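You operate a simulated robot arm through the tools that you are given. There is no shell and no other tool.

Carry out the task below with a simulated robot arm. There is one attempt and no reset: what you move stays moved.

Task
Fill the kettle from the water jug to the 2 cup line and boil it.
Fine: lid shut before you switch on, jug back, wait for it to click off. Set down upright: water jug.
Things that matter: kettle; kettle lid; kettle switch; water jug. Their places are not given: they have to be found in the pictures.

Only the result counts: the job must be done as asked and must still hold three seconds after the hand-in. Knocking over, shifting, dropping, spilling or breaking anything else fails it. A push-on lid holds only when it is set on centred and level and pressed home; a screw cap is set on level and turned clockwise until tight.

Robot
A 7-joint arm with a two-finger parallel gripper, fixed in place. Base frame: the origin is at the foot of the arm, x ahead of it, y to its left, z up; the work surface is at about z = 860. Lengths are in mm, angles in degrees, forces in N, time in s.
With the tool pointing down near the work surface it reaches from about 100 to 880 mm from the base axis. Its first joint turns from -115.0 to 115.0 degrees. Payload 3.91 kg.
Tool frame: the origin (TCP) lies between the finger pads and is the grasp point; the fingertips stand 30 mm ahead of it; z points along the fingers, y is the line along which they close. The gripper opens to 110 mm. The fingers are 20 mm wide and 10 mm thick; the gripper's body (48 by 112 mm) begins 55 mm behind the TCP.
Orientation is that of the tool frame in the base frame, as a unit quaternion [x, y, z, w]. With the fingers straight down and closing along the base's y, the tool's x points along the base's -x, its y along +y and its z along -z.

Tools
- The arm moves only by the tool nudge_tool. Its argument "targets" is a list of rows, each an object (a shift or turn left out is 0, a gripper value left out holds the last) with "hand": the finger opening in mm, from 0 to 110; "xyz": the shift along the tool's x, y, z in mm, a list of three; "delta_rot": the turn, a rotation vector about the tool's x, y, z in degrees, a list of three. In form: [{"hand": hand, "xyz": [x, y, z], "delta_rot": [wx, wy, wz]}, ...]. A call has 1 to 20 rows; each row shifts and turns the commanded pose from where the row before left it, along the tool's axes as they then stand. Rows are played at 5 a second. More than 50 mm and 8.6 degrees between two rows, or a gripper value outside its range, and nothing of the call is played. Where a pose cannot be reached the arm comes as near as it can. A force on the tool above 40 N (or 10 N above the force at the start of the call, whichever is more), or a blocked arm, ends the call early, and 0.2 s more pass. Each finger travels about 153 mm/s and halts on what it meets, pressing with about 33 N; the grip force reading is that of the motor and also rises with nothing between the fingers. The clock runs only during rows and for 0.2 s after the last one: add rows that do not move to give the fingers time. It gives the time, the measured TCP pose, the force on the tool (base axes), the opening and the grip force at its end, in the units of the frame above (readings bear some noise), with the torque about the TCP (base axes, N m) and any sound that the robot's microphone picked up.
- Cameras (640 x 400 px; columns grow to the right, rows downward): "scene" is fixed at [401.5, -649.4, 1584.4]; the picture's right is [0.93, -0.36, 0.00], its down [-0.13, -0.32, -0.94] and it looks along [0.34, 0.87, -0.35] (base axes); focal length 355 px, centre (320, 200). "wrist" rides on the gripper at [72, 17, -103] in the tool frame; the picture's right is [-0.23, 0.97, 0.00], its down [-0.76, -0.18, -0.62] and it looks along [-0.61, -0.14, 0.78] (tool axes); focal length 222 px, centre (320, 200).
- grab_frame(camera): a new picture of that camera. It takes no simulated time.
- raise_lower(by): slides the trunk up (or, below 0, down) by that many mm; the arm rides with it, the base frame stays. It gives what a move gives, with no picture.
- probe_pixels(camera, pixels): for up to 12 pixels [column, row] of the newest picture of that camera ("zoom" is the newest enlarged one), the place [x, y, z] in the base frame of the surface seen there, good to about 2 mm. It takes no simulated time.
- close_up(camera, box): a new picture of the part [left, top, right, bottom] of that camera's present view, enlarged. It takes no simulated time.
- finish_job(): hands the job in; it is judged then, once.

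Unless the task says otherwise, let go and move clear before handing in.

The tools are called after "Request:" as a command line: name --argument value ..., lists and objects as JSON in quotes. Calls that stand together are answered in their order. nudge_tool: Moves the arm, as the interface text tells. Its arguments: {"type":"object","properties":{"targets":{"type":"array","items":{"type":"object","properties":{"hand":{"type":"number"},"xyz":{"type":"array","items":{"type":"number"}},"delta_rot":{"type":"array","items":{"type":"number"}}}}}},"required":["targets"]} The other tools are called the same way: raise_lower (by) slides the trunk up or down; grab_frame (camera) takes a picture; probe_pixels (camera, pixels) gives the place of the surface under pixels of a picture; close_up (camera, box) takes an enlarged picture of a part of a camera's view; finish_job () hands the job in.

At the start:

```text
time: 0.0
ee_pos: [666.1, -5.6, 1433.1]
ee_rot: [-0.001, 1.0, -0.001, 0.0]
wrist_force: [-0.3, 0.9, -0.5]
moment: [0.0, -0.01, -0.02]
finger_gap: 110.2
finger_force: 0.0
trunk travel left (down, up): [-925.0, 65.0]
```

scene: 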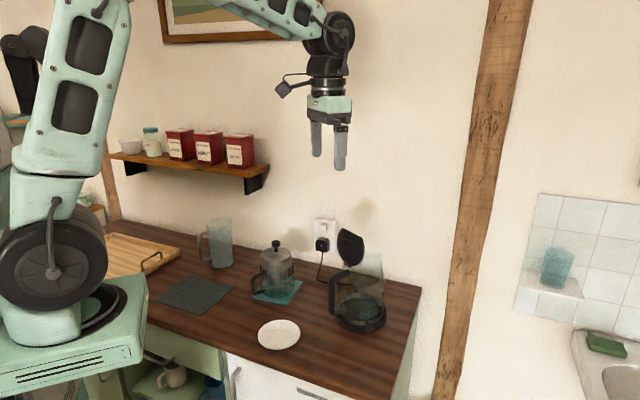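
wrist: 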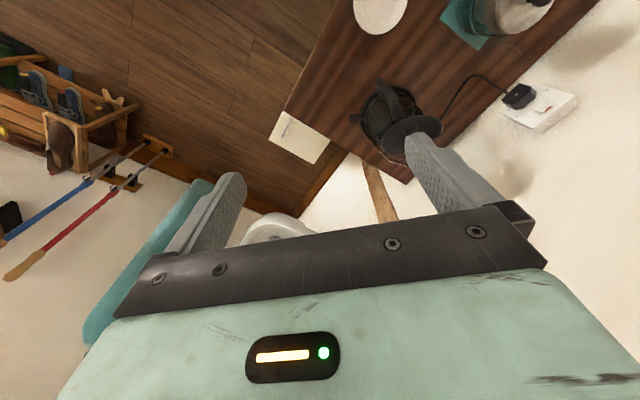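

The scene shows a glass kettle with an open lid near (358,290), a jug at about (218,243), and a French press at (277,265). I'll take enlarged views to identify the details.

Request:
close_up --camera "scene" --box '[300, 210, 420, 350]'

Request:
close_up --camera "scene" --box '[150, 200, 310, 320]'

```text
2.86 times, centred on (360, 280) of scene
```

zoom: 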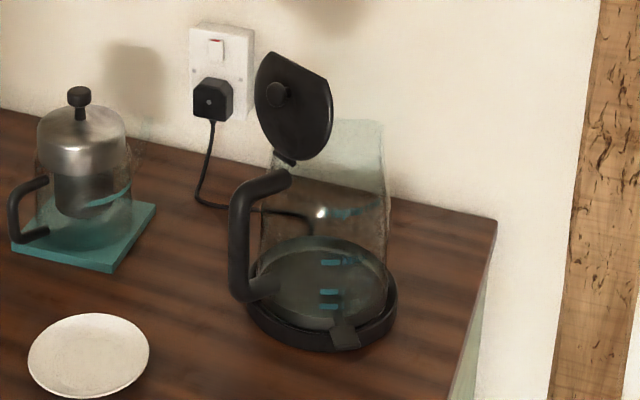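

```text
3.33 times, centred on (230, 260) of scene
```

zoom: 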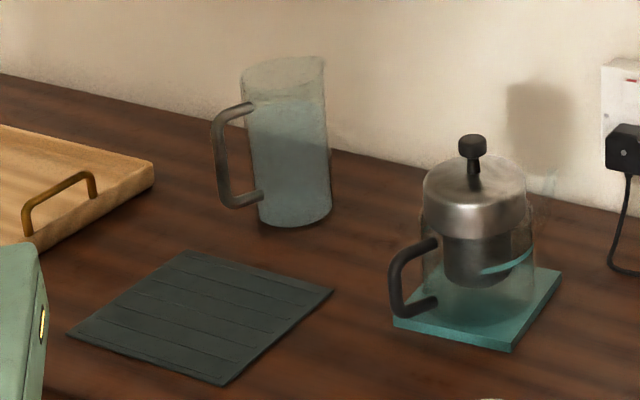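

The kettle's hinged lid stands open, with graduation marks on its glass and a tab at the base front, and the jug holds water. I'll zoom further into the kettle and the socket.

Request:
close_up --camera "scene" --box '[325, 225, 395, 270]'

Request:
close_up --camera "scene" --box '[325, 270, 395, 340]'

Request:
close_up --camera "scene" --box '[305, 210, 345, 260]'

Request:
close_up --camera "scene" --box '[190, 210, 250, 275]'

```text
8.89 times, centred on (360, 248) of scene
```

zoom: 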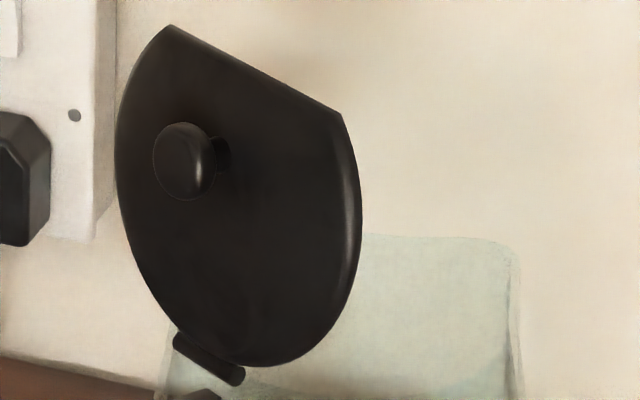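

```text
5.71 times, centred on (360, 305) of scene
```

zoom: 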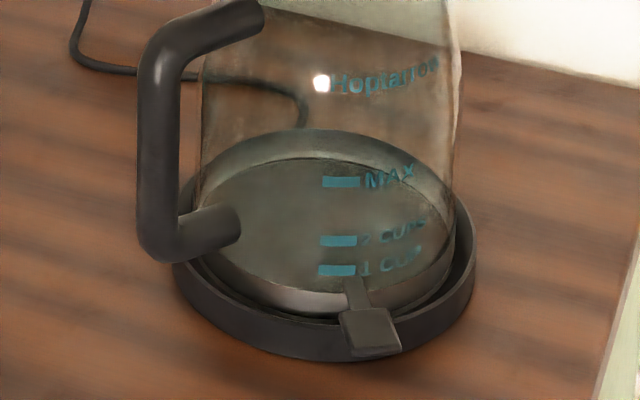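

```text
8.00 times, centred on (325, 235) of scene
```

zoom: 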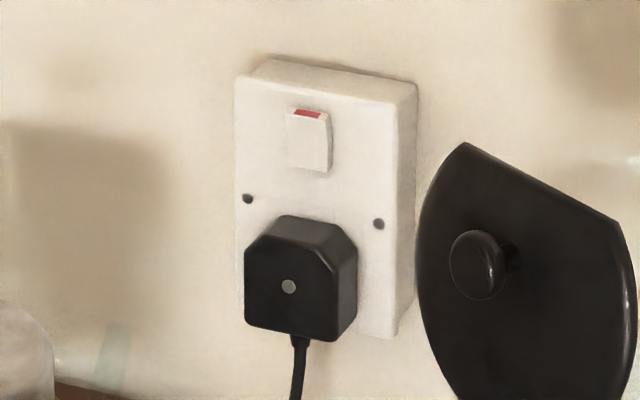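

```text
6.15 times, centred on (220, 242) of scene
```

zoom: 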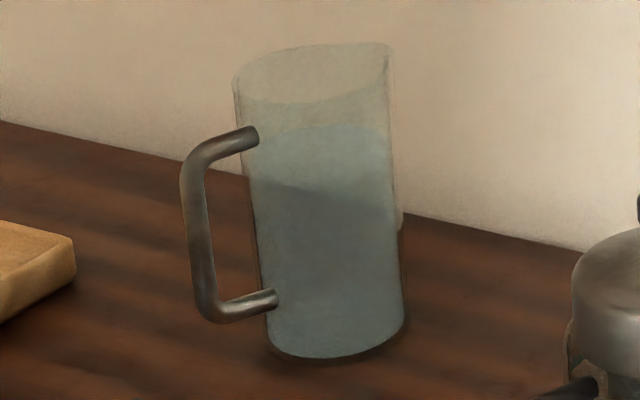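

The marks on the kettle glass read 1 CUP, 2 CUPS and MAX, and the wall socket shows red, so it is on. Now I'll probe kettle points, zooming on the kettle first.

Request:
close_up --camera "scene" --box '[320, 220, 400, 340]'

```text
3.33 times, centred on (360, 280) of scene
```

zoom: 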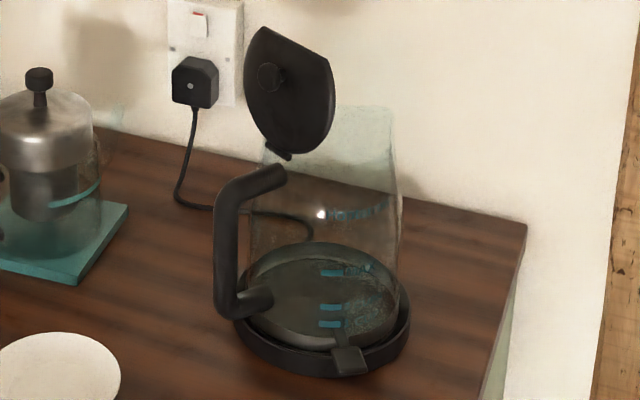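

Request:
probe_pixels --camera "zoom" --pixels '[[269, 76], [260, 30], [331, 62], [281, 152], [262, 178], [228, 220], [228, 300], [262, 300], [349, 358], [349, 345], [331, 307], [331, 324]]'

Request:
probe_pixels --camera "zoom" --pixels '[[331, 273], [350, 108], [392, 112], [396, 250], [340, 300], [242, 340], [300, 375], [405, 335], [320, 345], [350, 215], [322, 213], [265, 130]]'

```text
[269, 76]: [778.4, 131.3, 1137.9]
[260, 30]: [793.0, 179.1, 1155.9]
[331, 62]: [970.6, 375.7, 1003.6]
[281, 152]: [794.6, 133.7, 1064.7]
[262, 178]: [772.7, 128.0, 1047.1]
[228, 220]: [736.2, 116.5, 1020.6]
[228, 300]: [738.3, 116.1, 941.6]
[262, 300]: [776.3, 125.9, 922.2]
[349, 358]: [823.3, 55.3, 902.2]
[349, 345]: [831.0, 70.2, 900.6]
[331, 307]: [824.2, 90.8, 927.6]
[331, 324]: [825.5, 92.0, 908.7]
```

```text
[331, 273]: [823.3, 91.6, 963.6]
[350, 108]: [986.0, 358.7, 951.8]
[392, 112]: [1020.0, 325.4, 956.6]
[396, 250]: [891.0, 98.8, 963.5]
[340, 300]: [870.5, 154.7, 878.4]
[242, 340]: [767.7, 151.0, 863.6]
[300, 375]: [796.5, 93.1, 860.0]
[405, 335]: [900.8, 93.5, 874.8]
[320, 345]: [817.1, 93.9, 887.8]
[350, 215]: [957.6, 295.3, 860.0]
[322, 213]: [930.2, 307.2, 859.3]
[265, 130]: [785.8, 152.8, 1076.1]
```

The 2‑cup line is at z≈928 and the kettle handle is on the −x side around (737,116). Next I'll probe the jug and the surroundings.

Request:
close_up --camera "scene" --box '[190, 210, 250, 275]'

Request:
probe_pixels --camera "zoom" --pixels '[[198, 230], [210, 150], [245, 137], [210, 310], [265, 300], [320, 200], [320, 350], [395, 330], [250, 90], [385, 50], [320, 130], [300, 250]]'

Request:
probe_pixels --camera "scene" --pixels '[[277, 245], [262, 280], [285, 298], [278, 334], [195, 295], [130, 250], [152, 262], [322, 245], [320, 232], [418, 290], [380, 395], [240, 290]]'

```text
6.15 times, centred on (220, 242) of scene
```

zoom: 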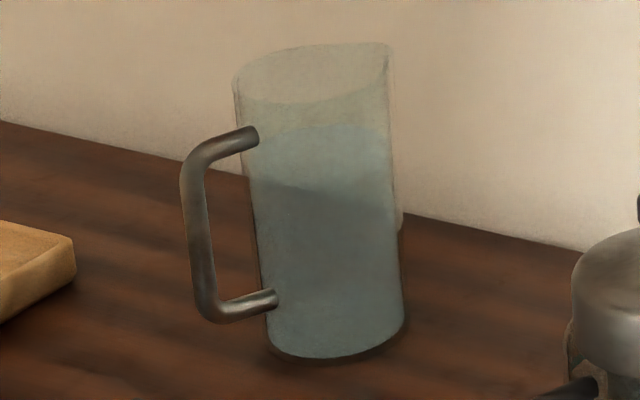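

```text
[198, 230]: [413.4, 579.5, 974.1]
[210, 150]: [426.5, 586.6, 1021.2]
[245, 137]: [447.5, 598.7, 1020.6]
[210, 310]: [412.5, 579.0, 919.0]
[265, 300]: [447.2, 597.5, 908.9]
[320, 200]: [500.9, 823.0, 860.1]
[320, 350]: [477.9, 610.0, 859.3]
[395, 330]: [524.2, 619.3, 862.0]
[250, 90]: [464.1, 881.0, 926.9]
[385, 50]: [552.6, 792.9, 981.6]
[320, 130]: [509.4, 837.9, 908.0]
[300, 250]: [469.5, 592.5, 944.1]
```

```text
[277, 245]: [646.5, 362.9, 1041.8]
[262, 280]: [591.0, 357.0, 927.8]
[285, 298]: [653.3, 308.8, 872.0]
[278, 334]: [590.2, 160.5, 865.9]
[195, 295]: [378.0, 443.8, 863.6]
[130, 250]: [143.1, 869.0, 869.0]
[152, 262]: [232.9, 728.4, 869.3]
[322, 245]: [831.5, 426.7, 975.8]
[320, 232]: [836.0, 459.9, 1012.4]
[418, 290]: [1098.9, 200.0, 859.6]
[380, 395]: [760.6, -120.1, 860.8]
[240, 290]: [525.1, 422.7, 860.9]
```

The jug handle is at about (413,579) and the wall plane is x+y≈1345. I'll move the wrist camera over the kettle for a better look.

Request:
nudge_tool --targets '[{"hand": 110, "xyz": [11, 32.7, 17.2]}, {"xyz": [11, 32.7, 17.2]}, {"xyz": [11, 32.7, 17.2]}, {"xyz": [11, 32.7, 17.2]}, {"xyz": [11, 32.7, 17.2]}, {"xyz": [11, 32.7, 17.2]}, {"xyz": [0, 0, 0]}]'

Request:
grab_frame --camera "wrist"

```text
time: 1.6
ee_pos: [601.5, 190.5, 1328.8]
ee_rot: [-0.001, 1.0, -0.001, 0.0]
wrist_force: [-0.4, -0.6, 0.1]
moment: [0.0, 0.02, 0.02]
finger_gap: 109.8
finger_force: 0.1
trunk travel left (down, up): [-925.0, 65.0]
```

```text
taken
```

wrist: 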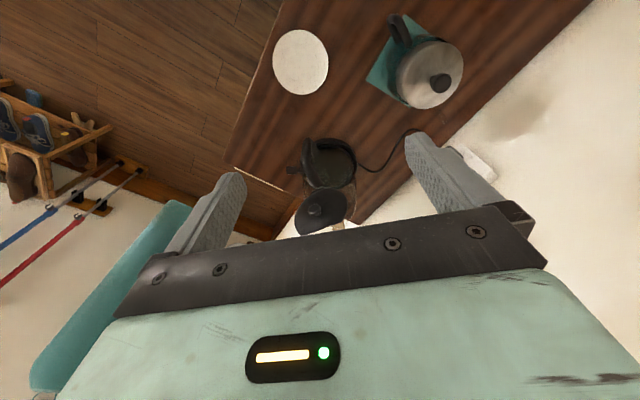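

Request:
close_up --camera "wrist" --box '[260, 110, 400, 250]'

```text
2.86 times, centred on (330, 180) of wrist
```

zoom: 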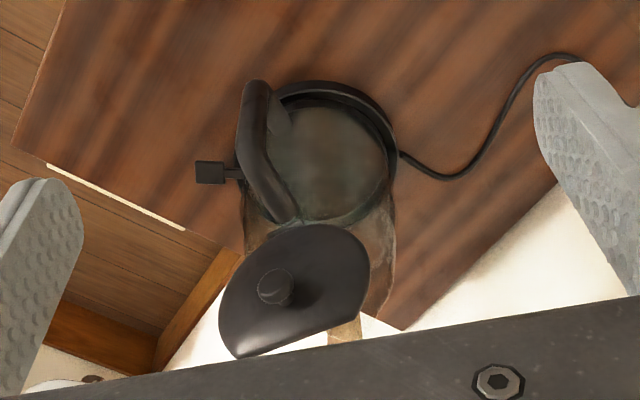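

From this view I can see the base ring, the switch tab (left at (210,173) in the zoom), the handle and the open lid. I'll probe them.

Request:
probe_pixels --camera "zoom" --pixels '[[210, 173], [196, 172], [210, 160], [232, 173], [290, 88], [345, 85], [385, 130], [395, 160], [255, 85], [250, 150], [270, 200], [295, 220]]'

Request:
probe_pixels --camera "zoom" --pixels '[[275, 287], [240, 290], [330, 232], [360, 270], [350, 320], [240, 350], [300, 240], [320, 280], [330, 150], [360, 180], [385, 200], [300, 150]]'

```text
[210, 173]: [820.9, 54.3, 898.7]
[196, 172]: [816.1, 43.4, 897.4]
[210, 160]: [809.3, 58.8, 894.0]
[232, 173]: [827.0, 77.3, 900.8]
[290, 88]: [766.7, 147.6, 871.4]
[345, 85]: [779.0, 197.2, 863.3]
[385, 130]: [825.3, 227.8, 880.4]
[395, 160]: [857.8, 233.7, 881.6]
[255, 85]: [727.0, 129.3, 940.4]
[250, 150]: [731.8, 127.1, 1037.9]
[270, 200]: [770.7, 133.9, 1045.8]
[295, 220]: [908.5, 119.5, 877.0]
```

```text
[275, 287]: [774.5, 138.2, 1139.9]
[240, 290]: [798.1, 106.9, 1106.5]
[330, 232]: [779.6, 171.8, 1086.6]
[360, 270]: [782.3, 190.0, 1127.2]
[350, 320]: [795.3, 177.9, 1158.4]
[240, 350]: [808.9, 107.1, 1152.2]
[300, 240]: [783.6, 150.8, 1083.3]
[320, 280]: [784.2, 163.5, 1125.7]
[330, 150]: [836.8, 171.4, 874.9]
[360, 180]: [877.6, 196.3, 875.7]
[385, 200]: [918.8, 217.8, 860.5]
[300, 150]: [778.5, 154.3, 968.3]
```

The base ring is centred near (840,153), the lid stands about 77° open over the handle side, and the switch paddle is at about (820,54,899). Next I'll yaw the tool 50° and look at the jug.

Request:
nudge_tool --targets '[{"delta_rot": [0, 0, -8.33]}, {"delta_rot": [0, 0, -8.33]}, {"delta_rot": [0, 0, -8.33]}, {"delta_rot": [0, 0, -8.33]}, {"delta_rot": [0, 0, -8.33]}, {"delta_rot": [0, 0, -8.33]}, {"xyz": [0.4, 43, 0]}, {"xyz": [0.4, 43, 0]}, {"xyz": [0.4, 43, 0]}, {"xyz": [0.4, 43, 0]}, {"xyz": [0.4, 43, 0]}, {"xyz": [0.4, 43, 0]}, {"xyz": [0.4, 43, 0]}, {"xyz": [0.4, 43, 0]}, {"xyz": [0.4, 43, 0]}, {"xyz": [0.4, 43, 0]}, {"xyz": [0, 0, 0]}]'

Request:
grab_frame --camera "wrist"

```text
time: 5.2
ee_pos: [284.1, 459.0, 1333.7]
ee_rot: [-0.409, 0.913, 0.001, 0.003]
wrist_force: [-0.2, 0.8, -0.1]
moment: [0.01, 0.02, -0.01]
finger_gap: 110.2
finger_force: 0.1
trunk travel left (down, up): [-925.0, 65.0]
```

```text
taken
```

wrist: 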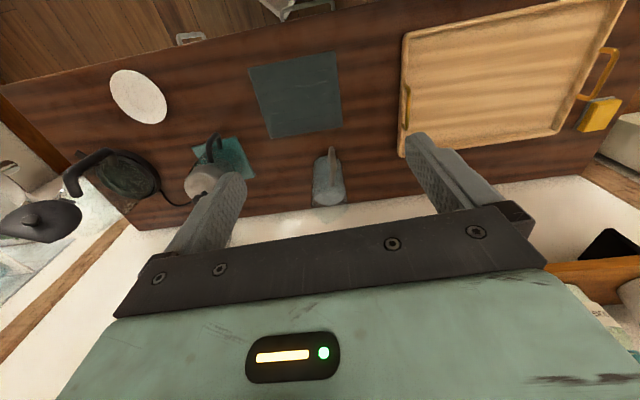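

Request:
close_up --camera "wrist" --box '[290, 135, 370, 215]'

```text
5.00 times, centred on (330, 175) of wrist
```

zoom: 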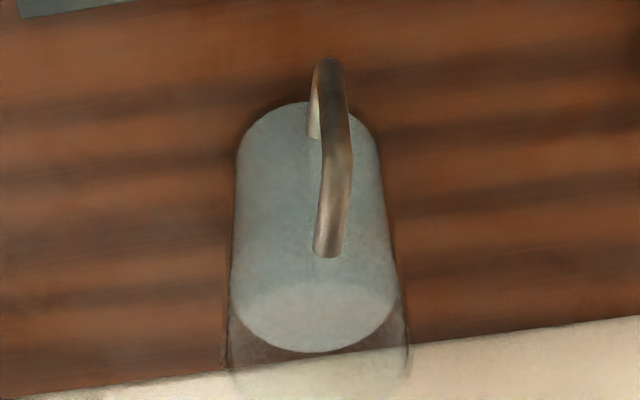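

Request:
probe_pixels --camera "zoom" --pixels '[[330, 62], [335, 90], [338, 130], [338, 180], [332, 215], [328, 250], [313, 130], [270, 120], [360, 120], [320, 310], [320, 280], [320, 340]]'

Request:
probe_pixels --camera "zoom" --pixels '[[228, 330], [408, 330], [232, 250], [390, 250], [233, 150], [382, 150], [290, 100], [245, 130], [375, 130], [240, 300], [390, 300], [260, 200]]'

```text
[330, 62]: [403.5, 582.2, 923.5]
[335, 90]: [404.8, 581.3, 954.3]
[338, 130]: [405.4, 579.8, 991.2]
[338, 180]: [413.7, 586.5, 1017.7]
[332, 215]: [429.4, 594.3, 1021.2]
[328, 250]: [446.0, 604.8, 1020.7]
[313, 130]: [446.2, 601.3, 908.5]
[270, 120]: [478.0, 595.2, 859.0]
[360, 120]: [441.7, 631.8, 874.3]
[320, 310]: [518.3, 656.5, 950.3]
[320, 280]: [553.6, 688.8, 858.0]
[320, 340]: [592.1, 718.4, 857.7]
```

```text
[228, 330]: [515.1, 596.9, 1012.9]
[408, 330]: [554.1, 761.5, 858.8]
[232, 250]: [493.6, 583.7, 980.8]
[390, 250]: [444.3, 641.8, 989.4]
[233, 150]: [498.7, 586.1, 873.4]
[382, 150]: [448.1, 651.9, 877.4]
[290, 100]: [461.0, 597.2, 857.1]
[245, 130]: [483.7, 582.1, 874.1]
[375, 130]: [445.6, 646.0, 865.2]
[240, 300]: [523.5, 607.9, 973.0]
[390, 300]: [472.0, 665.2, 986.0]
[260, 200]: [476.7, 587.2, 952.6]
```

The jug centre fits to about (484,625), radius about 43, rim z≈1040, with the handle at azimuth ~209° and the water surface near z≈985. I'll hold still briefly to check the settled pose.

Request:
nudge_tool --targets '[{"xyz": [0, 0, 0]}, {"xyz": [0, 0, 0]}]'

Request:
grab_frame --camera "scene"

```text
time: 5.8
ee_pos: [281.7, 460.0, 1335.5]
ee_rot: [-0.411, 0.912, 0.003, 0.003]
wrist_force: [-1.2, 0.1, 1.0]
moment: [-0.03, 0.03, 0.04]
finger_gap: 109.9
finger_force: 0.1
trunk travel left (down, up): [-925.0, 65.0]
```

```text
taken
```

scene: 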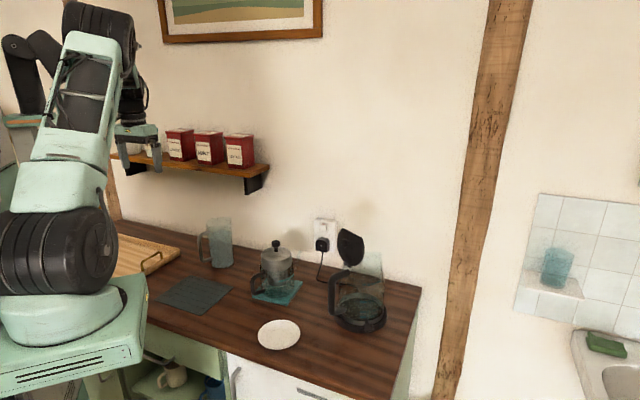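

The arm settled and the path is clear. I'll move to about (480,400,1250) and turn the tool to yaw ~98° while it still points down.

Request:
nudge_tool --targets '[{"xyz": [-14.5, -31.3, 14.2]}, {"xyz": [-14.5, -31.3, 14.2]}, {"xyz": [-14.5, -31.3, 14.2]}, {"xyz": [-14.5, -31.3, 14.2]}, {"xyz": [-14.5, -31.3, 14.2]}, {"xyz": [-14.5, -31.3, 14.2]}, {"delta_rot": [0, 0, -8.3]}, {"delta_rot": [0, 0, -8.3]}, {"delta_rot": [0, 0, -8.3]}, {"delta_rot": [0, 0, -8.3]}, {"delta_rot": [0, 0, -8.3]}, {"delta_rot": [0, 0, -7.5]}, {"xyz": [0, 0, 0]}, {"xyz": [0, 0, 0]}]'

```text
time: 8.8
ee_pos: [466.3, 409.3, 1245.4]
ee_rot: [0.762, -0.648, 0.001, 0.002]
wrist_force: [0.4, -0.1, -0.5]
moment: [-0.01, 0.0, -0.02]
finger_gap: 109.9
finger_force: 0.0
trunk travel left (down, up): [-925.0, 65.0]
```

Yaw is now 99°. I'll pitch the tool up to horizontal.

Request:
nudge_tool --targets '[{"delta_rot": [0, -8.5, 0]}, {"delta_rot": [0, -8.5, 0]}, {"delta_rot": [0, -8.5, 0]}, {"delta_rot": [0, -8.5, 0]}, {"delta_rot": [0, -8.5, 0]}, {"delta_rot": [0, -8.5, 0]}, {"delta_rot": [0, -8.5, 0]}, {"delta_rot": [0, -8.5, 0]}, {"delta_rot": [0, -8.5, 0]}, {"delta_rot": [0, -8.5, 0]}, {"delta_rot": [0, -5, 0]}, {"xyz": [0, 0, 0]}, {"xyz": [0, 0, 0]}]'

Request:
grab_frame --camera "scene"

Request:
grab_frame --camera "wrist"

```text
time: 11.6
ee_pos: [467.7, 408.7, 1244.2]
ee_rot: [0.538, -0.459, -0.538, -0.459]
wrist_force: [-0.9, -0.6, -0.6]
moment: [0.01, 0.01, -0.01]
finger_gap: 110.2
finger_force: 0.0
trunk travel left (down, up): [-925.0, 65.0]
```

```text
taken
```

scene: 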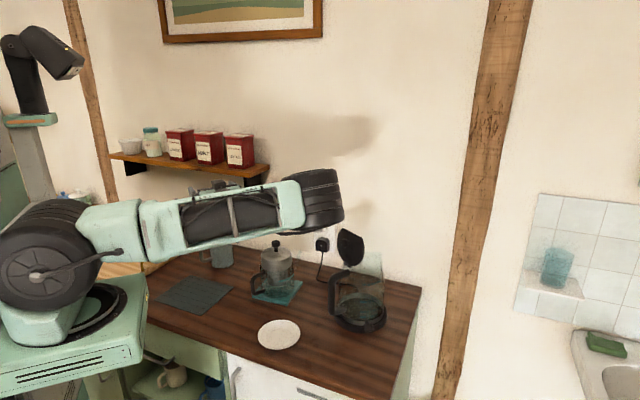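

```text
taken
```

wrist: 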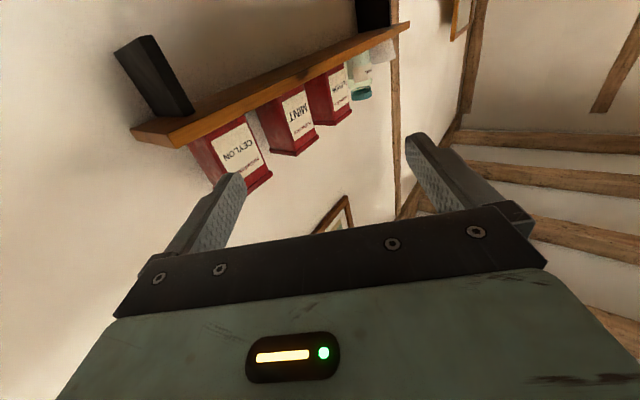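

The horizontal tool pose at azimuth 99° is reachable, though the elbow sits out to the right. I'll lower in stages and watch the elbow clearance against the press and kettle.

Request:
nudge_tool --targets '[{"xyz": [0, -24, 32.5]}, {"xyz": [0, -24, 32.5]}, {"xyz": [35, 0, 0]}, {"xyz": [35, 0, 0]}, {"xyz": [35, 0, 0]}, {"xyz": [35, 0, 0]}, {"xyz": [0, 0, 0]}]'

Request:
grab_frame --camera "scene"

Request:
grab_frame --camera "wrist"

```text
time: 13.2
ee_pos: [505.0, 478.2, 1103.0]
ee_rot: [0.538, -0.459, -0.538, -0.458]
wrist_force: [-0.4, 0.2, 0.0]
moment: [0.0, 0.01, 0.0]
finger_gap: 110.2
finger_force: 0.0
trunk travel left (down, up): [-925.0, 65.0]
```

```text
taken
```

scene: 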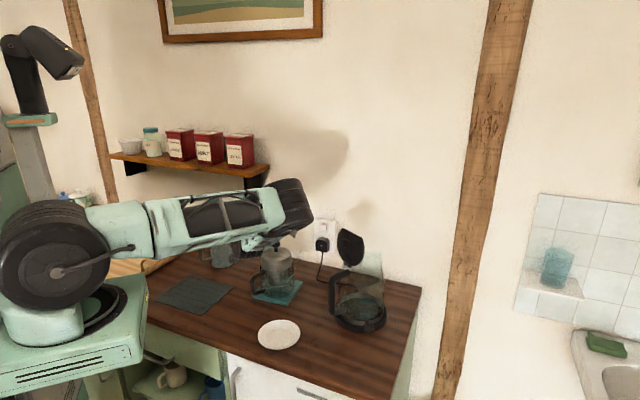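

```text
taken
```

wrist: 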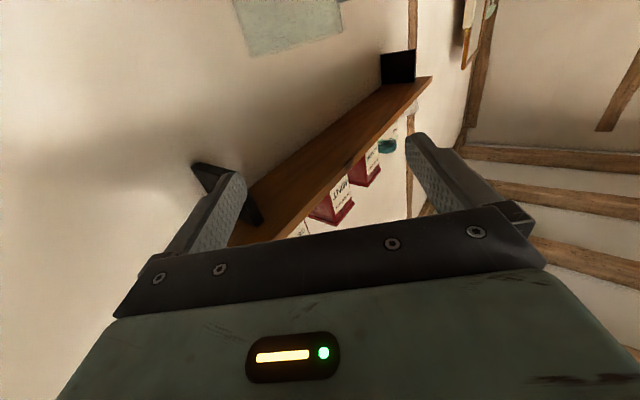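

The elbow is at about (292,205), near the press in the image. I'll probe the arm surface to get its true height and clearances.

Request:
probe_pixels --camera "scene" --pixels '[[292, 205], [290, 185], [300, 225], [270, 225], [240, 240], [200, 245], [150, 210], [145, 250], [60, 240], [255, 195], [275, 235], [110, 215]]'

Request:
close_up --camera "scene" --box '[150, 160, 330, 310]'

```text
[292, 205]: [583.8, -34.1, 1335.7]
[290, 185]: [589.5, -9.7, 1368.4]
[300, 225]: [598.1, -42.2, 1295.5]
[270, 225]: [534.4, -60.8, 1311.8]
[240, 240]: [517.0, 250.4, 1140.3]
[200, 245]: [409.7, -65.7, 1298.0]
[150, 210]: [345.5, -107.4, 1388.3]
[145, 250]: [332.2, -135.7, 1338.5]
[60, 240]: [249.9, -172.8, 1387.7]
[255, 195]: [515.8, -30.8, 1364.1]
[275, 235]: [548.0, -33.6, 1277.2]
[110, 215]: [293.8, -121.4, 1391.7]
```

```text
2.67 times, centred on (240, 235) of scene
```

zoom: 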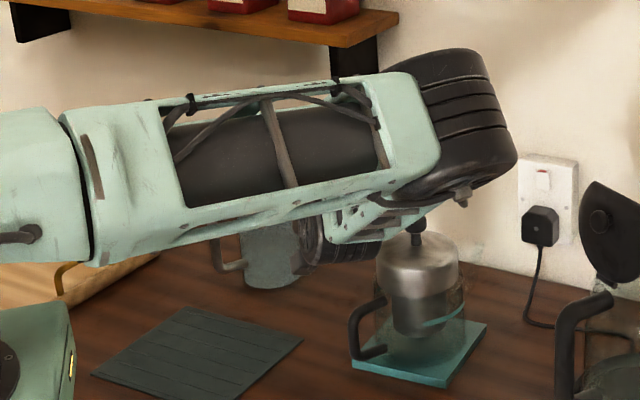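

The elbow stays high at about z 1330, so clearance is good. I'll probe the shelf to make sure lifting the jug won't hit it.

Request:
probe_pixels --camera "scene" --pixels '[[265, 168], [262, 175], [200, 168], [120, 155], [240, 150], [180, 145], [208, 148], [265, 185], [150, 140], [255, 180], [135, 165], [230, 172]]'

```text
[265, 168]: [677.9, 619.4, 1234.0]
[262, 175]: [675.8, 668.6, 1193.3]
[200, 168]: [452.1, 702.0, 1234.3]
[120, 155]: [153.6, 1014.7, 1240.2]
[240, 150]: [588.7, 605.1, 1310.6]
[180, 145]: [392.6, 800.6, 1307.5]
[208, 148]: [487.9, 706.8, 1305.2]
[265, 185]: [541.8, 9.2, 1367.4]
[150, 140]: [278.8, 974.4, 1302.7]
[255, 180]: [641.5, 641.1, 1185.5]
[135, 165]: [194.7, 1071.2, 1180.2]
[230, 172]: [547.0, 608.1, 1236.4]
```

The shelf front is at x+y≈1155 (z≈1235), so when lifting I'll have to pull back first. Before grasping I'll rehearse the pour pose empty-handed: rise, then swing the tool azimuth to about 11°.

Request:
nudge_tool --targets '[{"xyz": [-40, 0, 0]}, {"xyz": [-40, 0, 0]}, {"xyz": [-40, 0, 0]}, {"xyz": [-40, 0, 0]}, {"xyz": [-40, 0, 0]}, {"delta_rot": [8.5, 0, 0]}, {"delta_rot": [8.5, 0, 0]}, {"delta_rot": [8.5, 0, 0]}, {"delta_rot": [8.5, 0, 0]}, {"delta_rot": [8.5, 0, 0]}, {"delta_rot": [8.5, 0, 0]}, {"delta_rot": [8.5, 0, 0]}, {"delta_rot": [8.5, 0, 0]}, {"delta_rot": [8.5, 0, 0]}, {"delta_rot": [8.5, 0, 0]}, {"delta_rot": [2.7, 0, 0]}, {"xyz": [0, 0, 0]}, {"xyz": [0, 0, 0]}]'

Request:
grab_frame --camera "scene"

```text
time: 17.0
ee_pos: [506.2, 481.4, 1304.1]
ee_rot: [-0.071, 0.704, 0.07, 0.703]
wrist_force: [0.5, 0.1, -1.0]
moment: [0.0, 0.0, -0.01]
finger_gap: 109.8
finger_force: 0.0
trunk travel left (down, up): [-925.0, 65.0]
```

```text
taken
```

scene: 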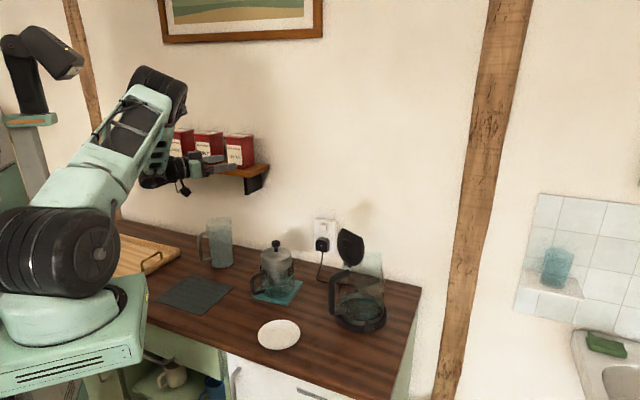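

The tool now points along azimuth ~11.5°. I'll translate to above the pour location at z≈1300.

Request:
nudge_tool --targets '[{"xyz": [0, -31, 31.4]}, {"xyz": [0, -31, 31.4]}, {"xyz": [0, -31, 31.4]}, {"xyz": [0, -31, 31.4]}, {"xyz": [0, -31, 31.4]}, {"xyz": [0, -31, 31.4]}, {"xyz": [0, -31, 31.4]}, {"xyz": [0, -31, 31.4]}, {"xyz": [0, -31, 31.4]}, {"xyz": [0, 0, 0]}, {"xyz": [0, 0, 0]}]'

Request:
grab_frame --camera "scene"

```text
time: 19.4
ee_pos: [837.0, 264.4, 1304.5]
ee_rot: [-0.07, 0.704, 0.069, 0.703]
wrist_force: [-0.6, 1.0, 0.2]
moment: [0.01, -0.01, -0.02]
finger_gap: 110.1
finger_force: 0.1
trunk travel left (down, up): [-925.0, 65.0]
```

```text
taken
```

scene: 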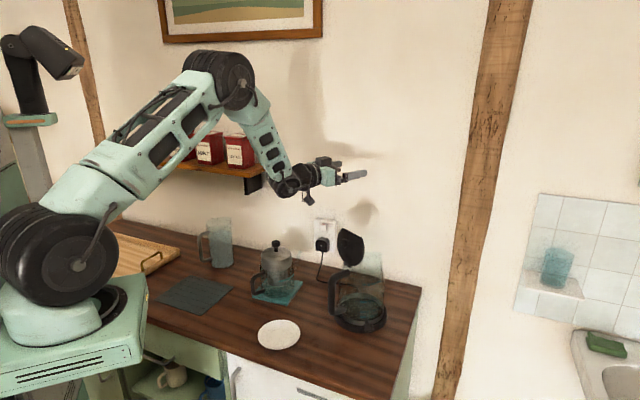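

The pose is reached cleanly. Now I'll test a roll of +102° about the tool axis (the pouring motion) in the air.

Request:
nudge_tool --targets '[{"delta_rot": [0, 0, 8.5]}, {"delta_rot": [0, 0, 8.5]}, {"delta_rot": [0, 0, 8.5]}, {"delta_rot": [0, 0, 8.5]}, {"delta_rot": [0, 0, 8.5]}, {"delta_rot": [0, 0, 8.5]}, {"delta_rot": [0, 0, 8.5]}, {"delta_rot": [0, 0, 8.5]}, {"delta_rot": [0, 0, 8.5]}, {"delta_rot": [0, 0, 8.5]}, {"delta_rot": [0, 0, 8.5]}, {"delta_rot": [0, 0, 8.5]}, {"xyz": [0, 0, 0]}, {"xyz": [0, 0, 0]}]'

Request:
grab_frame --camera "wrist"

Request:
grab_frame --camera "scene"

```text
time: 22.4
ee_pos: [838.1, 262.9, 1304.0]
ee_rot: [0.503, 0.498, 0.59, 0.388]
wrist_force: [-0.3, 0.4, -0.5]
moment: [-0.03, 0.03, -0.03]
finger_gap: 110.1
finger_force: 0.0
trunk travel left (down, up): [-925.0, 65.0]
```

```text
taken
```

wrist: 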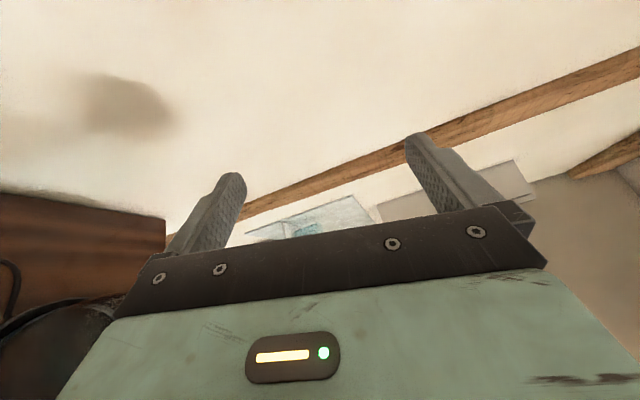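

```text
taken
```

scene: 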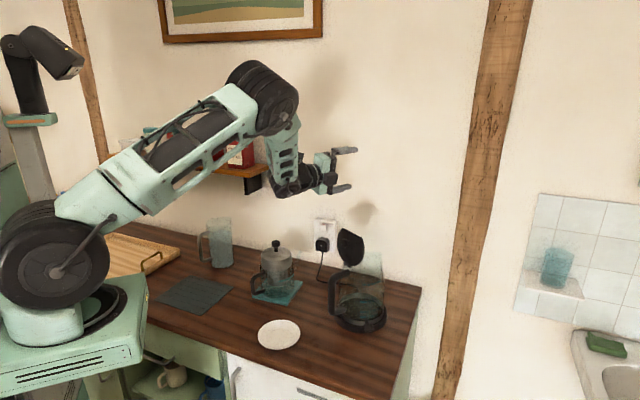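

Rolling to 102° works without trouble, so the pour is feasible. I'll undo the rehearsal and go back toward the jug.

Request:
nudge_tool --targets '[{"xyz": [0, 0, -23.6], "delta_rot": [0, 0, -8.5]}, {"xyz": [0, 0, -23.6], "delta_rot": [0, 0, -8.5]}, {"xyz": [0, 0, -23.6], "delta_rot": [0, 0, -8.5]}, {"xyz": [0, 0, -23.6], "delta_rot": [0, 0, -8.5]}, {"xyz": [0, 0, -23.6], "delta_rot": [0, 0, -8.5]}, {"xyz": [0, 0, -23.6], "delta_rot": [0, 0, -8.5]}, {"xyz": [0, 0, -23.6], "delta_rot": [0, 0, -8.5]}, {"xyz": [0, 0, -23.6], "delta_rot": [0, 0, -8.5]}, {"xyz": [0, 0, -23.6], "delta_rot": [0, 0, -8.5]}, {"xyz": [0, 0, -23.6], "delta_rot": [0, 0, -8.5]}, {"xyz": [0, 0, -23.6], "delta_rot": [0, 0, -8.5]}, {"xyz": [0, 0, -23.6], "delta_rot": [0, 0, -8.5]}, {"xyz": [0, 35, 0]}, {"xyz": [0, 35, 0]}, {"xyz": [0, 35, 0]}, {"xyz": [0, 35, 0]}, {"xyz": [0, 35, 0]}, {"xyz": [0, 35, 0]}, {"xyz": [0, 0, 0]}]'

```text
time: 26.4
ee_pos: [515.8, 414.5, 1301.5]
ee_rot: [-0.071, 0.704, 0.069, 0.703]
wrist_force: [0.4, -1.0, 0.1]
moment: [0.02, 0.01, -0.01]
finger_gap: 110.1
finger_force: 0.1
trunk travel left (down, up): [-925.0, 65.0]
```

Back at (516,414,1301) with the tool level. I'll yaw the tool to azimuth ~94°.

Request:
nudge_tool --targets '[{"delta_rot": [-8.25, 0, 0]}, {"delta_rot": [-8.25, 0, 0]}, {"delta_rot": [-8.25, 0, 0]}, {"delta_rot": [-8.25, 0, 0]}, {"delta_rot": [-8.25, 0, 0]}, {"delta_rot": [-8.25, 0, 0]}, {"delta_rot": [-8.25, 0, 0]}, {"delta_rot": [-8.25, 0, 0]}, {"delta_rot": [-8.25, 0, 0]}, {"delta_rot": [-8.25, 0, 0]}, {"xyz": [0, 0, 0]}, {"xyz": [0, 0, 0]}, {"xyz": [0, 0, 0]}]'

Request:
grab_frame --camera "scene"

```text
time: 29.2
ee_pos: [518.5, 412.6, 1304.1]
ee_rot: [0.517, -0.484, -0.516, -0.482]
wrist_force: [0.1, 0.3, -0.2]
moment: [0.03, 0.05, -0.01]
finger_gap: 109.9
finger_force: 0.0
trunk travel left (down, up): [-925.0, 65.0]
```

```text
taken
```

scene: 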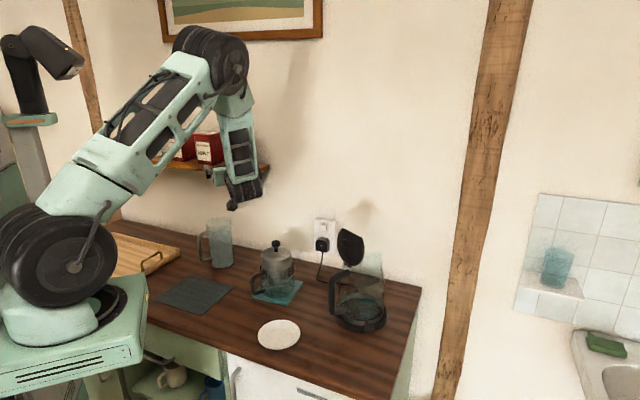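

The elbow is high now, which is good. I'll descend to pre-grasp height in front of the jug (−y side).

Request:
nudge_tool --targets '[{"xyz": [0, 9.7, 42]}, {"xyz": [0, 9.7, 42]}, {"xyz": [35, 0, 0]}, {"xyz": [35, 0, 0]}, {"xyz": [35, 0, 0]}, {"xyz": [35, 0, 0]}, {"xyz": [35, 0, 0]}, {"xyz": [35, 0, 0]}, {"xyz": [0, 0, 0]}, {"xyz": [0, 0, 0]}]'

Request:
grab_frame --camera "scene"

Request:
grab_frame --camera "wrist"

```text
time: 31.4
ee_pos: [492.5, 493.8, 1093.4]
ee_rot: [0.517, -0.483, -0.517, -0.482]
wrist_force: [0.4, -0.1, 0.2]
moment: [-0.03, 0.0, -0.03]
finger_gap: 110.0
finger_force: 0.1
trunk travel left (down, up): [-925.0, 65.0]
```

```text
taken
```

scene: 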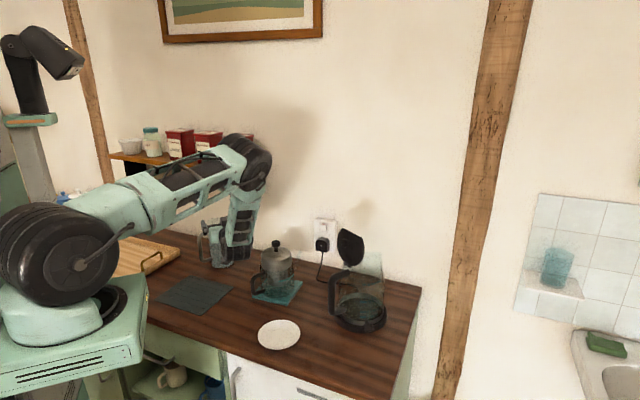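

```text
taken
```

wrist: 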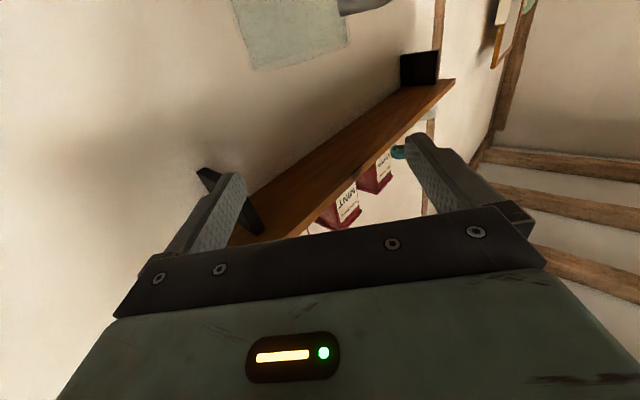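

The wrist sits just left of the press in the image. I'll zoom and probe the arm's lower parts near the press before descending further.

Request:
close_up --camera "scene" --box '[170, 180, 310, 310]'

Request:
probe_pixels --camera "scene" --pixels '[[240, 200], [242, 230], [252, 225], [230, 255], [245, 250], [222, 262], [210, 240], [255, 205], [235, 180], [215, 225], [250, 240], [238, 262]]'

```text
3.08 times, centred on (240, 245) of scene
```

zoom: 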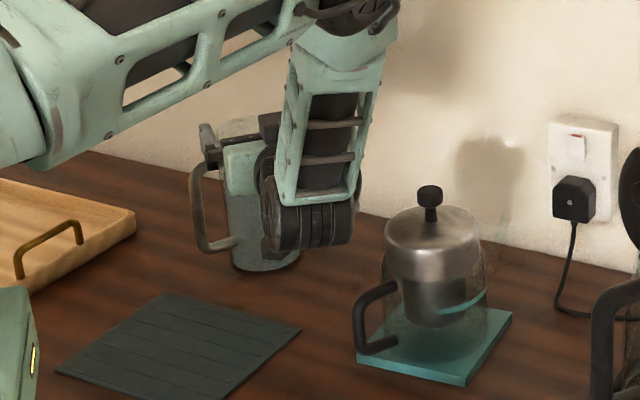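

```text
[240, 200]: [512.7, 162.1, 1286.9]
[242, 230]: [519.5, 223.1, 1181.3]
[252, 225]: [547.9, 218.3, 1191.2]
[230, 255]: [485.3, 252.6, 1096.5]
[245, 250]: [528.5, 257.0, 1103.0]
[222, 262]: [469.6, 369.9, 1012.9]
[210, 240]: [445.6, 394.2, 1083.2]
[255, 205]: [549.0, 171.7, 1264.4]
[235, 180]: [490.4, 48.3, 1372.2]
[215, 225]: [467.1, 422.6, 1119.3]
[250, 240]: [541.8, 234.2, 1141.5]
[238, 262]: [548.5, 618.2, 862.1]
```

The wrist's right extent is x≈545, well left of the press at x≥583. I'll continue descending to z≈970.

Request:
nudge_tool --targets '[{"xyz": [30, 0, 0]}, {"xyz": [30, 0, 0]}, {"xyz": [30, 0, 0]}, {"xyz": [31, 0, 0]}, {"xyz": [0, 0, 0]}, {"xyz": [0, 0, 0]}, {"xyz": [0, 0, 0]}]'

Request:
grab_frame --camera "wrist"

Request:
close_up --camera "scene" --box '[170, 180, 310, 310]'

```text
time: 33.0
ee_pos: [493.0, 494.2, 972.4]
ee_rot: [0.517, -0.484, -0.516, -0.482]
wrist_force: [-0.7, -0.4, 0.1]
moment: [0.02, 0.03, 0.02]
finger_gap: 110.0
finger_force: 0.1
trunk travel left (down, up): [-925.0, 65.0]
```

```text
taken
```

wrist: 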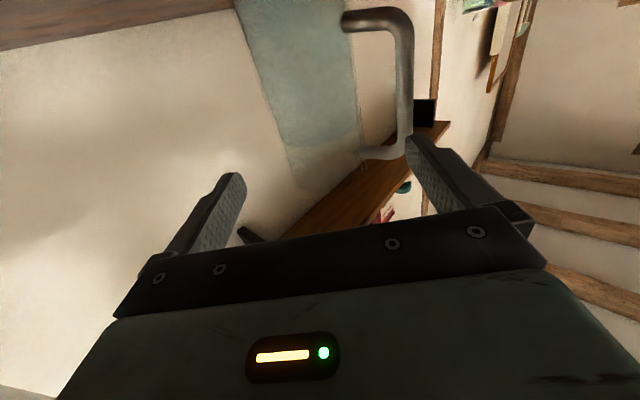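

```text
3.08 times, centred on (240, 245) of scene
```

zoom: 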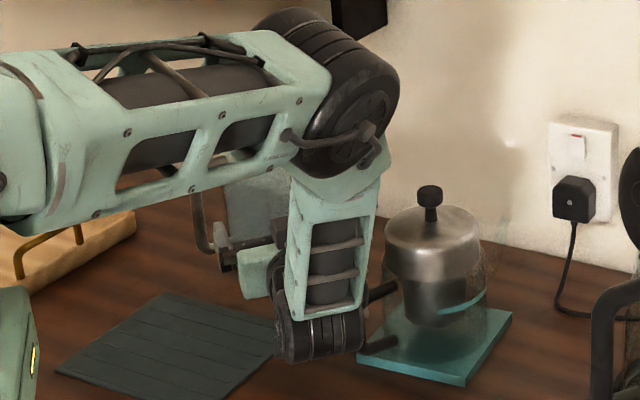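

The wrist picture shows the jug body (≈(300,90)) and handle (≈(405,70)) ahead of the open fingers. I'll probe handle and body points to refine alignment.

Request:
close_up --camera "wrist" --box '[220, 0, 460, 170]'

Request:
probe_pixels --camera "wrist" --pixels '[[405, 60], [398, 60], [411, 60], [403, 100], [372, 17], [350, 18], [380, 152], [242, 20], [350, 50], [355, 100], [260, 80], [300, 90]]'

```text
2.35 times, centred on (340, 85) of wrist
```

zoom: 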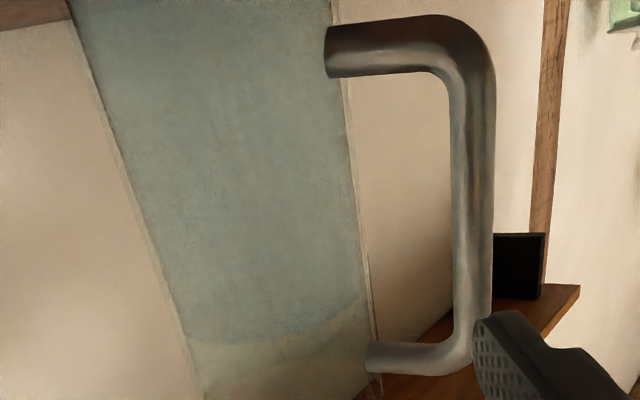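

```text
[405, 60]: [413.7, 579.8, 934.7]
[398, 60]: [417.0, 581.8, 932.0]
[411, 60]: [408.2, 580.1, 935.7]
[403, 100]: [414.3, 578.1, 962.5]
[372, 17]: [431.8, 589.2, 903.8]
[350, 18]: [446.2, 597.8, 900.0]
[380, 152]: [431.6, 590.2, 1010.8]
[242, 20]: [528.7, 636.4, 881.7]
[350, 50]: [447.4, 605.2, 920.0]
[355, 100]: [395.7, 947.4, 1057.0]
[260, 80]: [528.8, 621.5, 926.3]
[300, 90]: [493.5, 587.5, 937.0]
```

The jug centre refines to about (485.5,626) and the handle bar to about (410,584.5). The finger at handle side will pass inside the loop with ~9 mm clearance. I'll set the opening to 104 and advance 80 mm first.

Request:
nudge_tool --targets '[{"hand": 104}, {"xyz": [0, 0, 16]}, {"xyz": [0, 0, 16]}, {"xyz": [0, 0, 16]}, {"xyz": [0, 0, 16]}, {"xyz": [0, 0, 16]}, {"xyz": [0, 0, 0]}, {"xyz": [0, 0, 0]}]'

Request:
grab_frame --camera "wrist"

Request:
close_up --camera "scene" --box '[170, 180, 310, 310]'

```text
time: 34.8
ee_pos: [487.8, 574.5, 972.9]
ee_rot: [0.517, -0.484, -0.516, -0.482]
wrist_force: [0.6, 0.5, -0.7]
moment: [0.01, -0.02, 0.03]
finger_gap: 103.8
finger_force: 0.1
trunk travel left (down, up): [-925.0, 65.0]
```

```text
taken
```

wrist: 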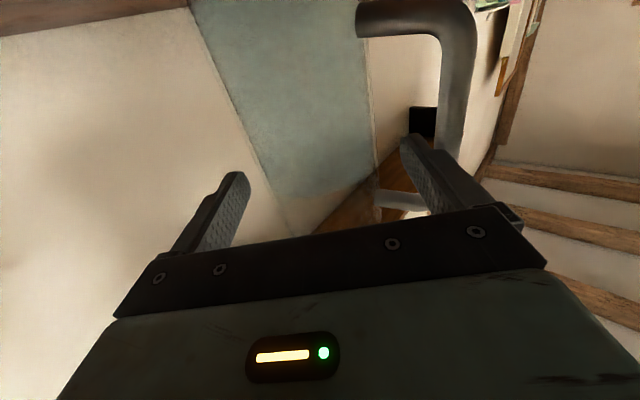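

```text
3.08 times, centred on (240, 245) of scene
```

zoom: 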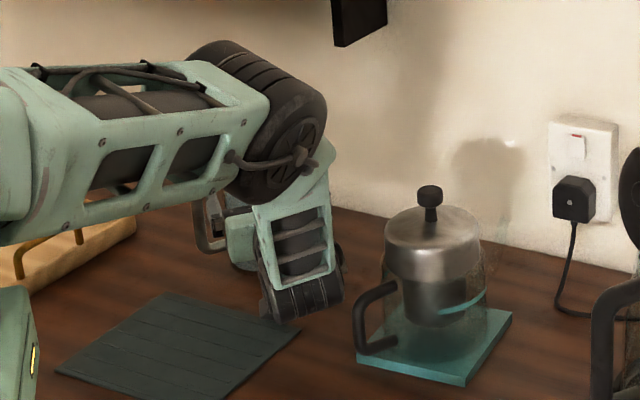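

The handle-side fingertip (405,145) is clearly left of the bar (455,100), so it is entering the loop. I'll advance the last 44 mm.

Request:
nudge_tool --targets '[{"xyz": [0, 0, 11]}, {"xyz": [0, 0, 11]}, {"xyz": [0, 0, 11]}, {"xyz": [0, 0, 11]}, {"xyz": [0, 0, 0]}, {"xyz": [0, 0, 0]}]'

Request:
grab_frame --camera "wrist"

Request:
close_up --camera "scene" --box '[170, 200, 270, 290]'

```text
time: 36.2
ee_pos: [482.2, 618.6, 972.8]
ee_rot: [0.516, -0.484, -0.516, -0.483]
wrist_force: [1.6, -0.5, -0.1]
moment: [0.02, 0.01, 0.01]
finger_gap: 103.8
finger_force: 0.0
trunk travel left (down, up): [-925.0, 65.0]
```

```text
taken
```

wrist: 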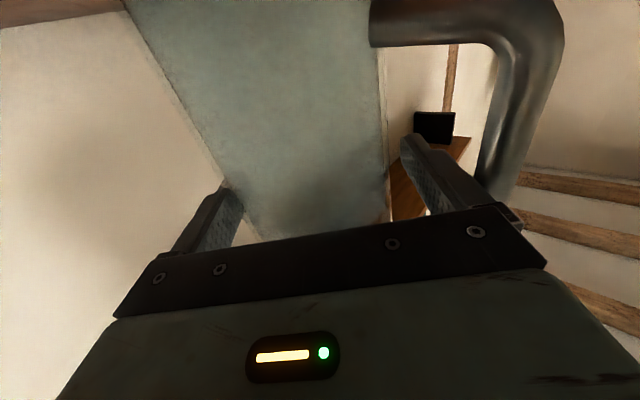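

```text
4.44 times, centred on (220, 245) of scene
```

zoom: 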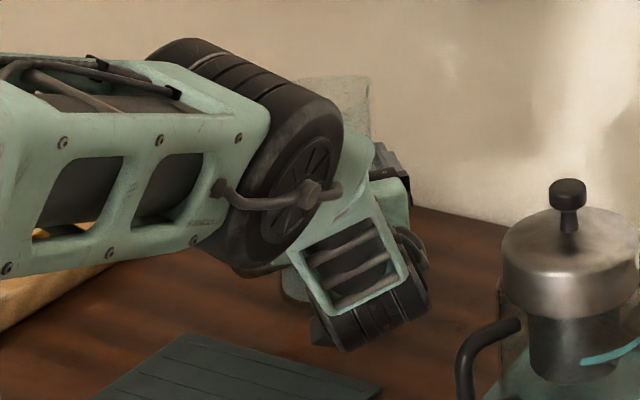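

The finger is inside the handle loop and the jug body sits between the fingers, with the TCP about 3.5 mm left of the jug centre. I'll shift right to centre and close gently.

Request:
nudge_tool --targets '[{"xyz": [0, -3.5, 0]}, {"xyz": [0, 0, 0]}, {"hand": 96}, {"hand": 92}, {"hand": 90}, {"hand": 88}, {"hand": 86}, {"hand": 84}, {"hand": 80}, {"hand": 76}, {"hand": 70}, {"hand": 70}]'

Request:
grab_frame --camera "wrist"

```text
time: 38.8
ee_pos: [487.2, 619.1, 972.6]
ee_rot: [0.517, -0.483, -0.517, -0.482]
wrist_force: [5.4, 0.6, 3.5]
moment: [-0.01, -0.16, 0.0]
finger_gap: 90.1
finger_force: 33.0
trunk travel left (down, up): [-925.0, 65.0]
```

```text
taken
```

wrist: 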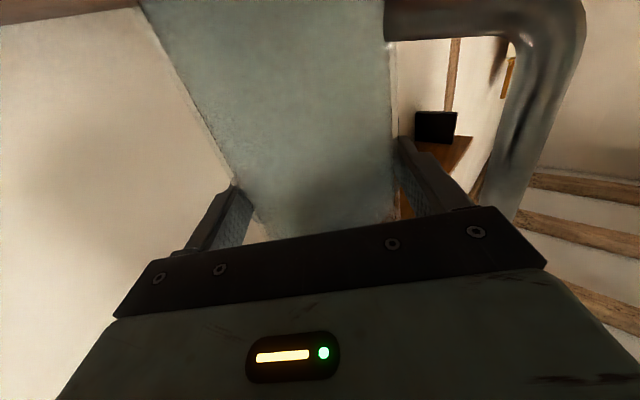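

Gripped at 90 mm with 33 N. I'll lift slowly by 40 mm and check the hold.

Request:
nudge_tool --targets '[{"xyz": [-4, 0, 0]}, {"xyz": [-8, 0, 0]}, {"xyz": [-10, 0, 0]}, {"xyz": [-10, 0, 0]}, {"xyz": [-8, 0, 0]}, {"xyz": [0, 0, 0]}, {"xyz": [0, 0, 0]}]'

Request:
grab_frame --camera "wrist"

Request:
grab_frame --camera "scene"

```text
time: 40.4
ee_pos: [487.8, 620.0, 1011.7]
ee_rot: [0.517, -0.484, -0.516, -0.481]
wrist_force: [0.9, -1.4, -10.2]
moment: [-0.1, -0.2, 0.0]
finger_gap: 87.3
finger_force: 33.0
trunk travel left (down, up): [-925.0, 65.0]
```

```text
taken
```

wrist: 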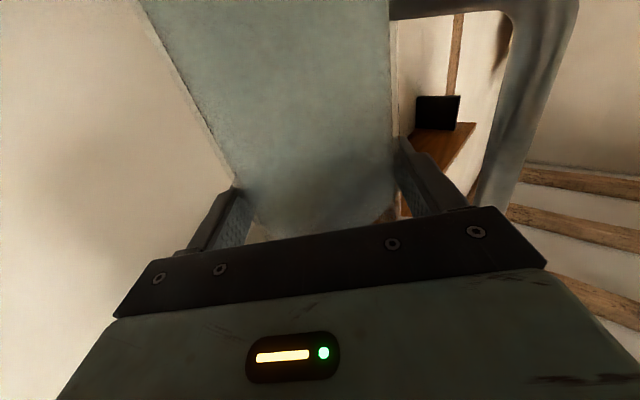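

```text
taken
```

scene: 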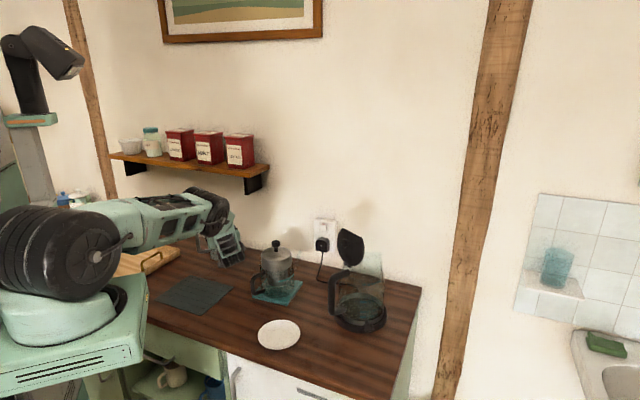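

The jug is lifted (≈10 N) but the gap went from 90.1 to 87.3. I'll hold for a second to check it isn't slipping.

Request:
nudge_tool --targets '[{"xyz": [0, 0, 0]}, {"xyz": [0, 0, 0]}, {"xyz": [0, 0, 0]}, {"xyz": [0, 0, 0]}]'

Request:
close_up --camera "scene" --box '[180, 170, 260, 290]'

Request:
grab_frame --camera "wrist"

```text
time: 41.4
ee_pos: [487.7, 617.6, 1011.0]
ee_rot: [0.517, -0.484, -0.516, -0.482]
wrist_force: [-0.3, 0.5, -10.5]
moment: [-0.05, -0.16, -0.01]
finger_gap: 87.4
finger_force: 32.9
trunk travel left (down, up): [-925.0, 65.0]
```

```text
3.33 times, centred on (220, 230) of scene
```

zoom: 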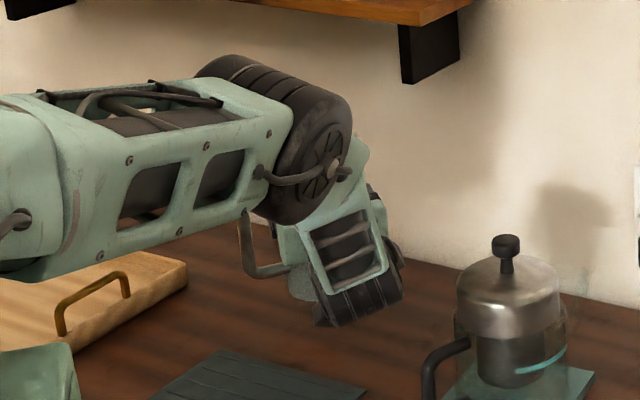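

```text
taken
```

wrist: 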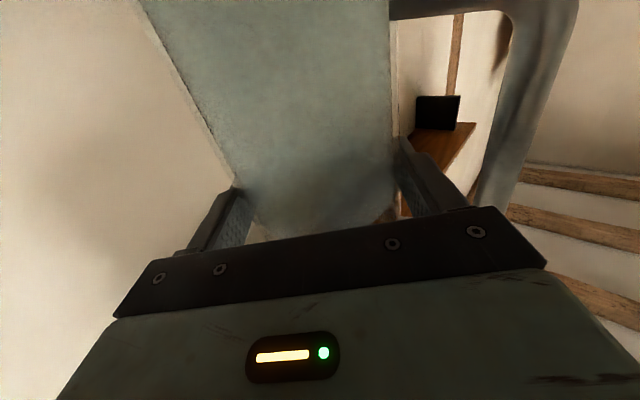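

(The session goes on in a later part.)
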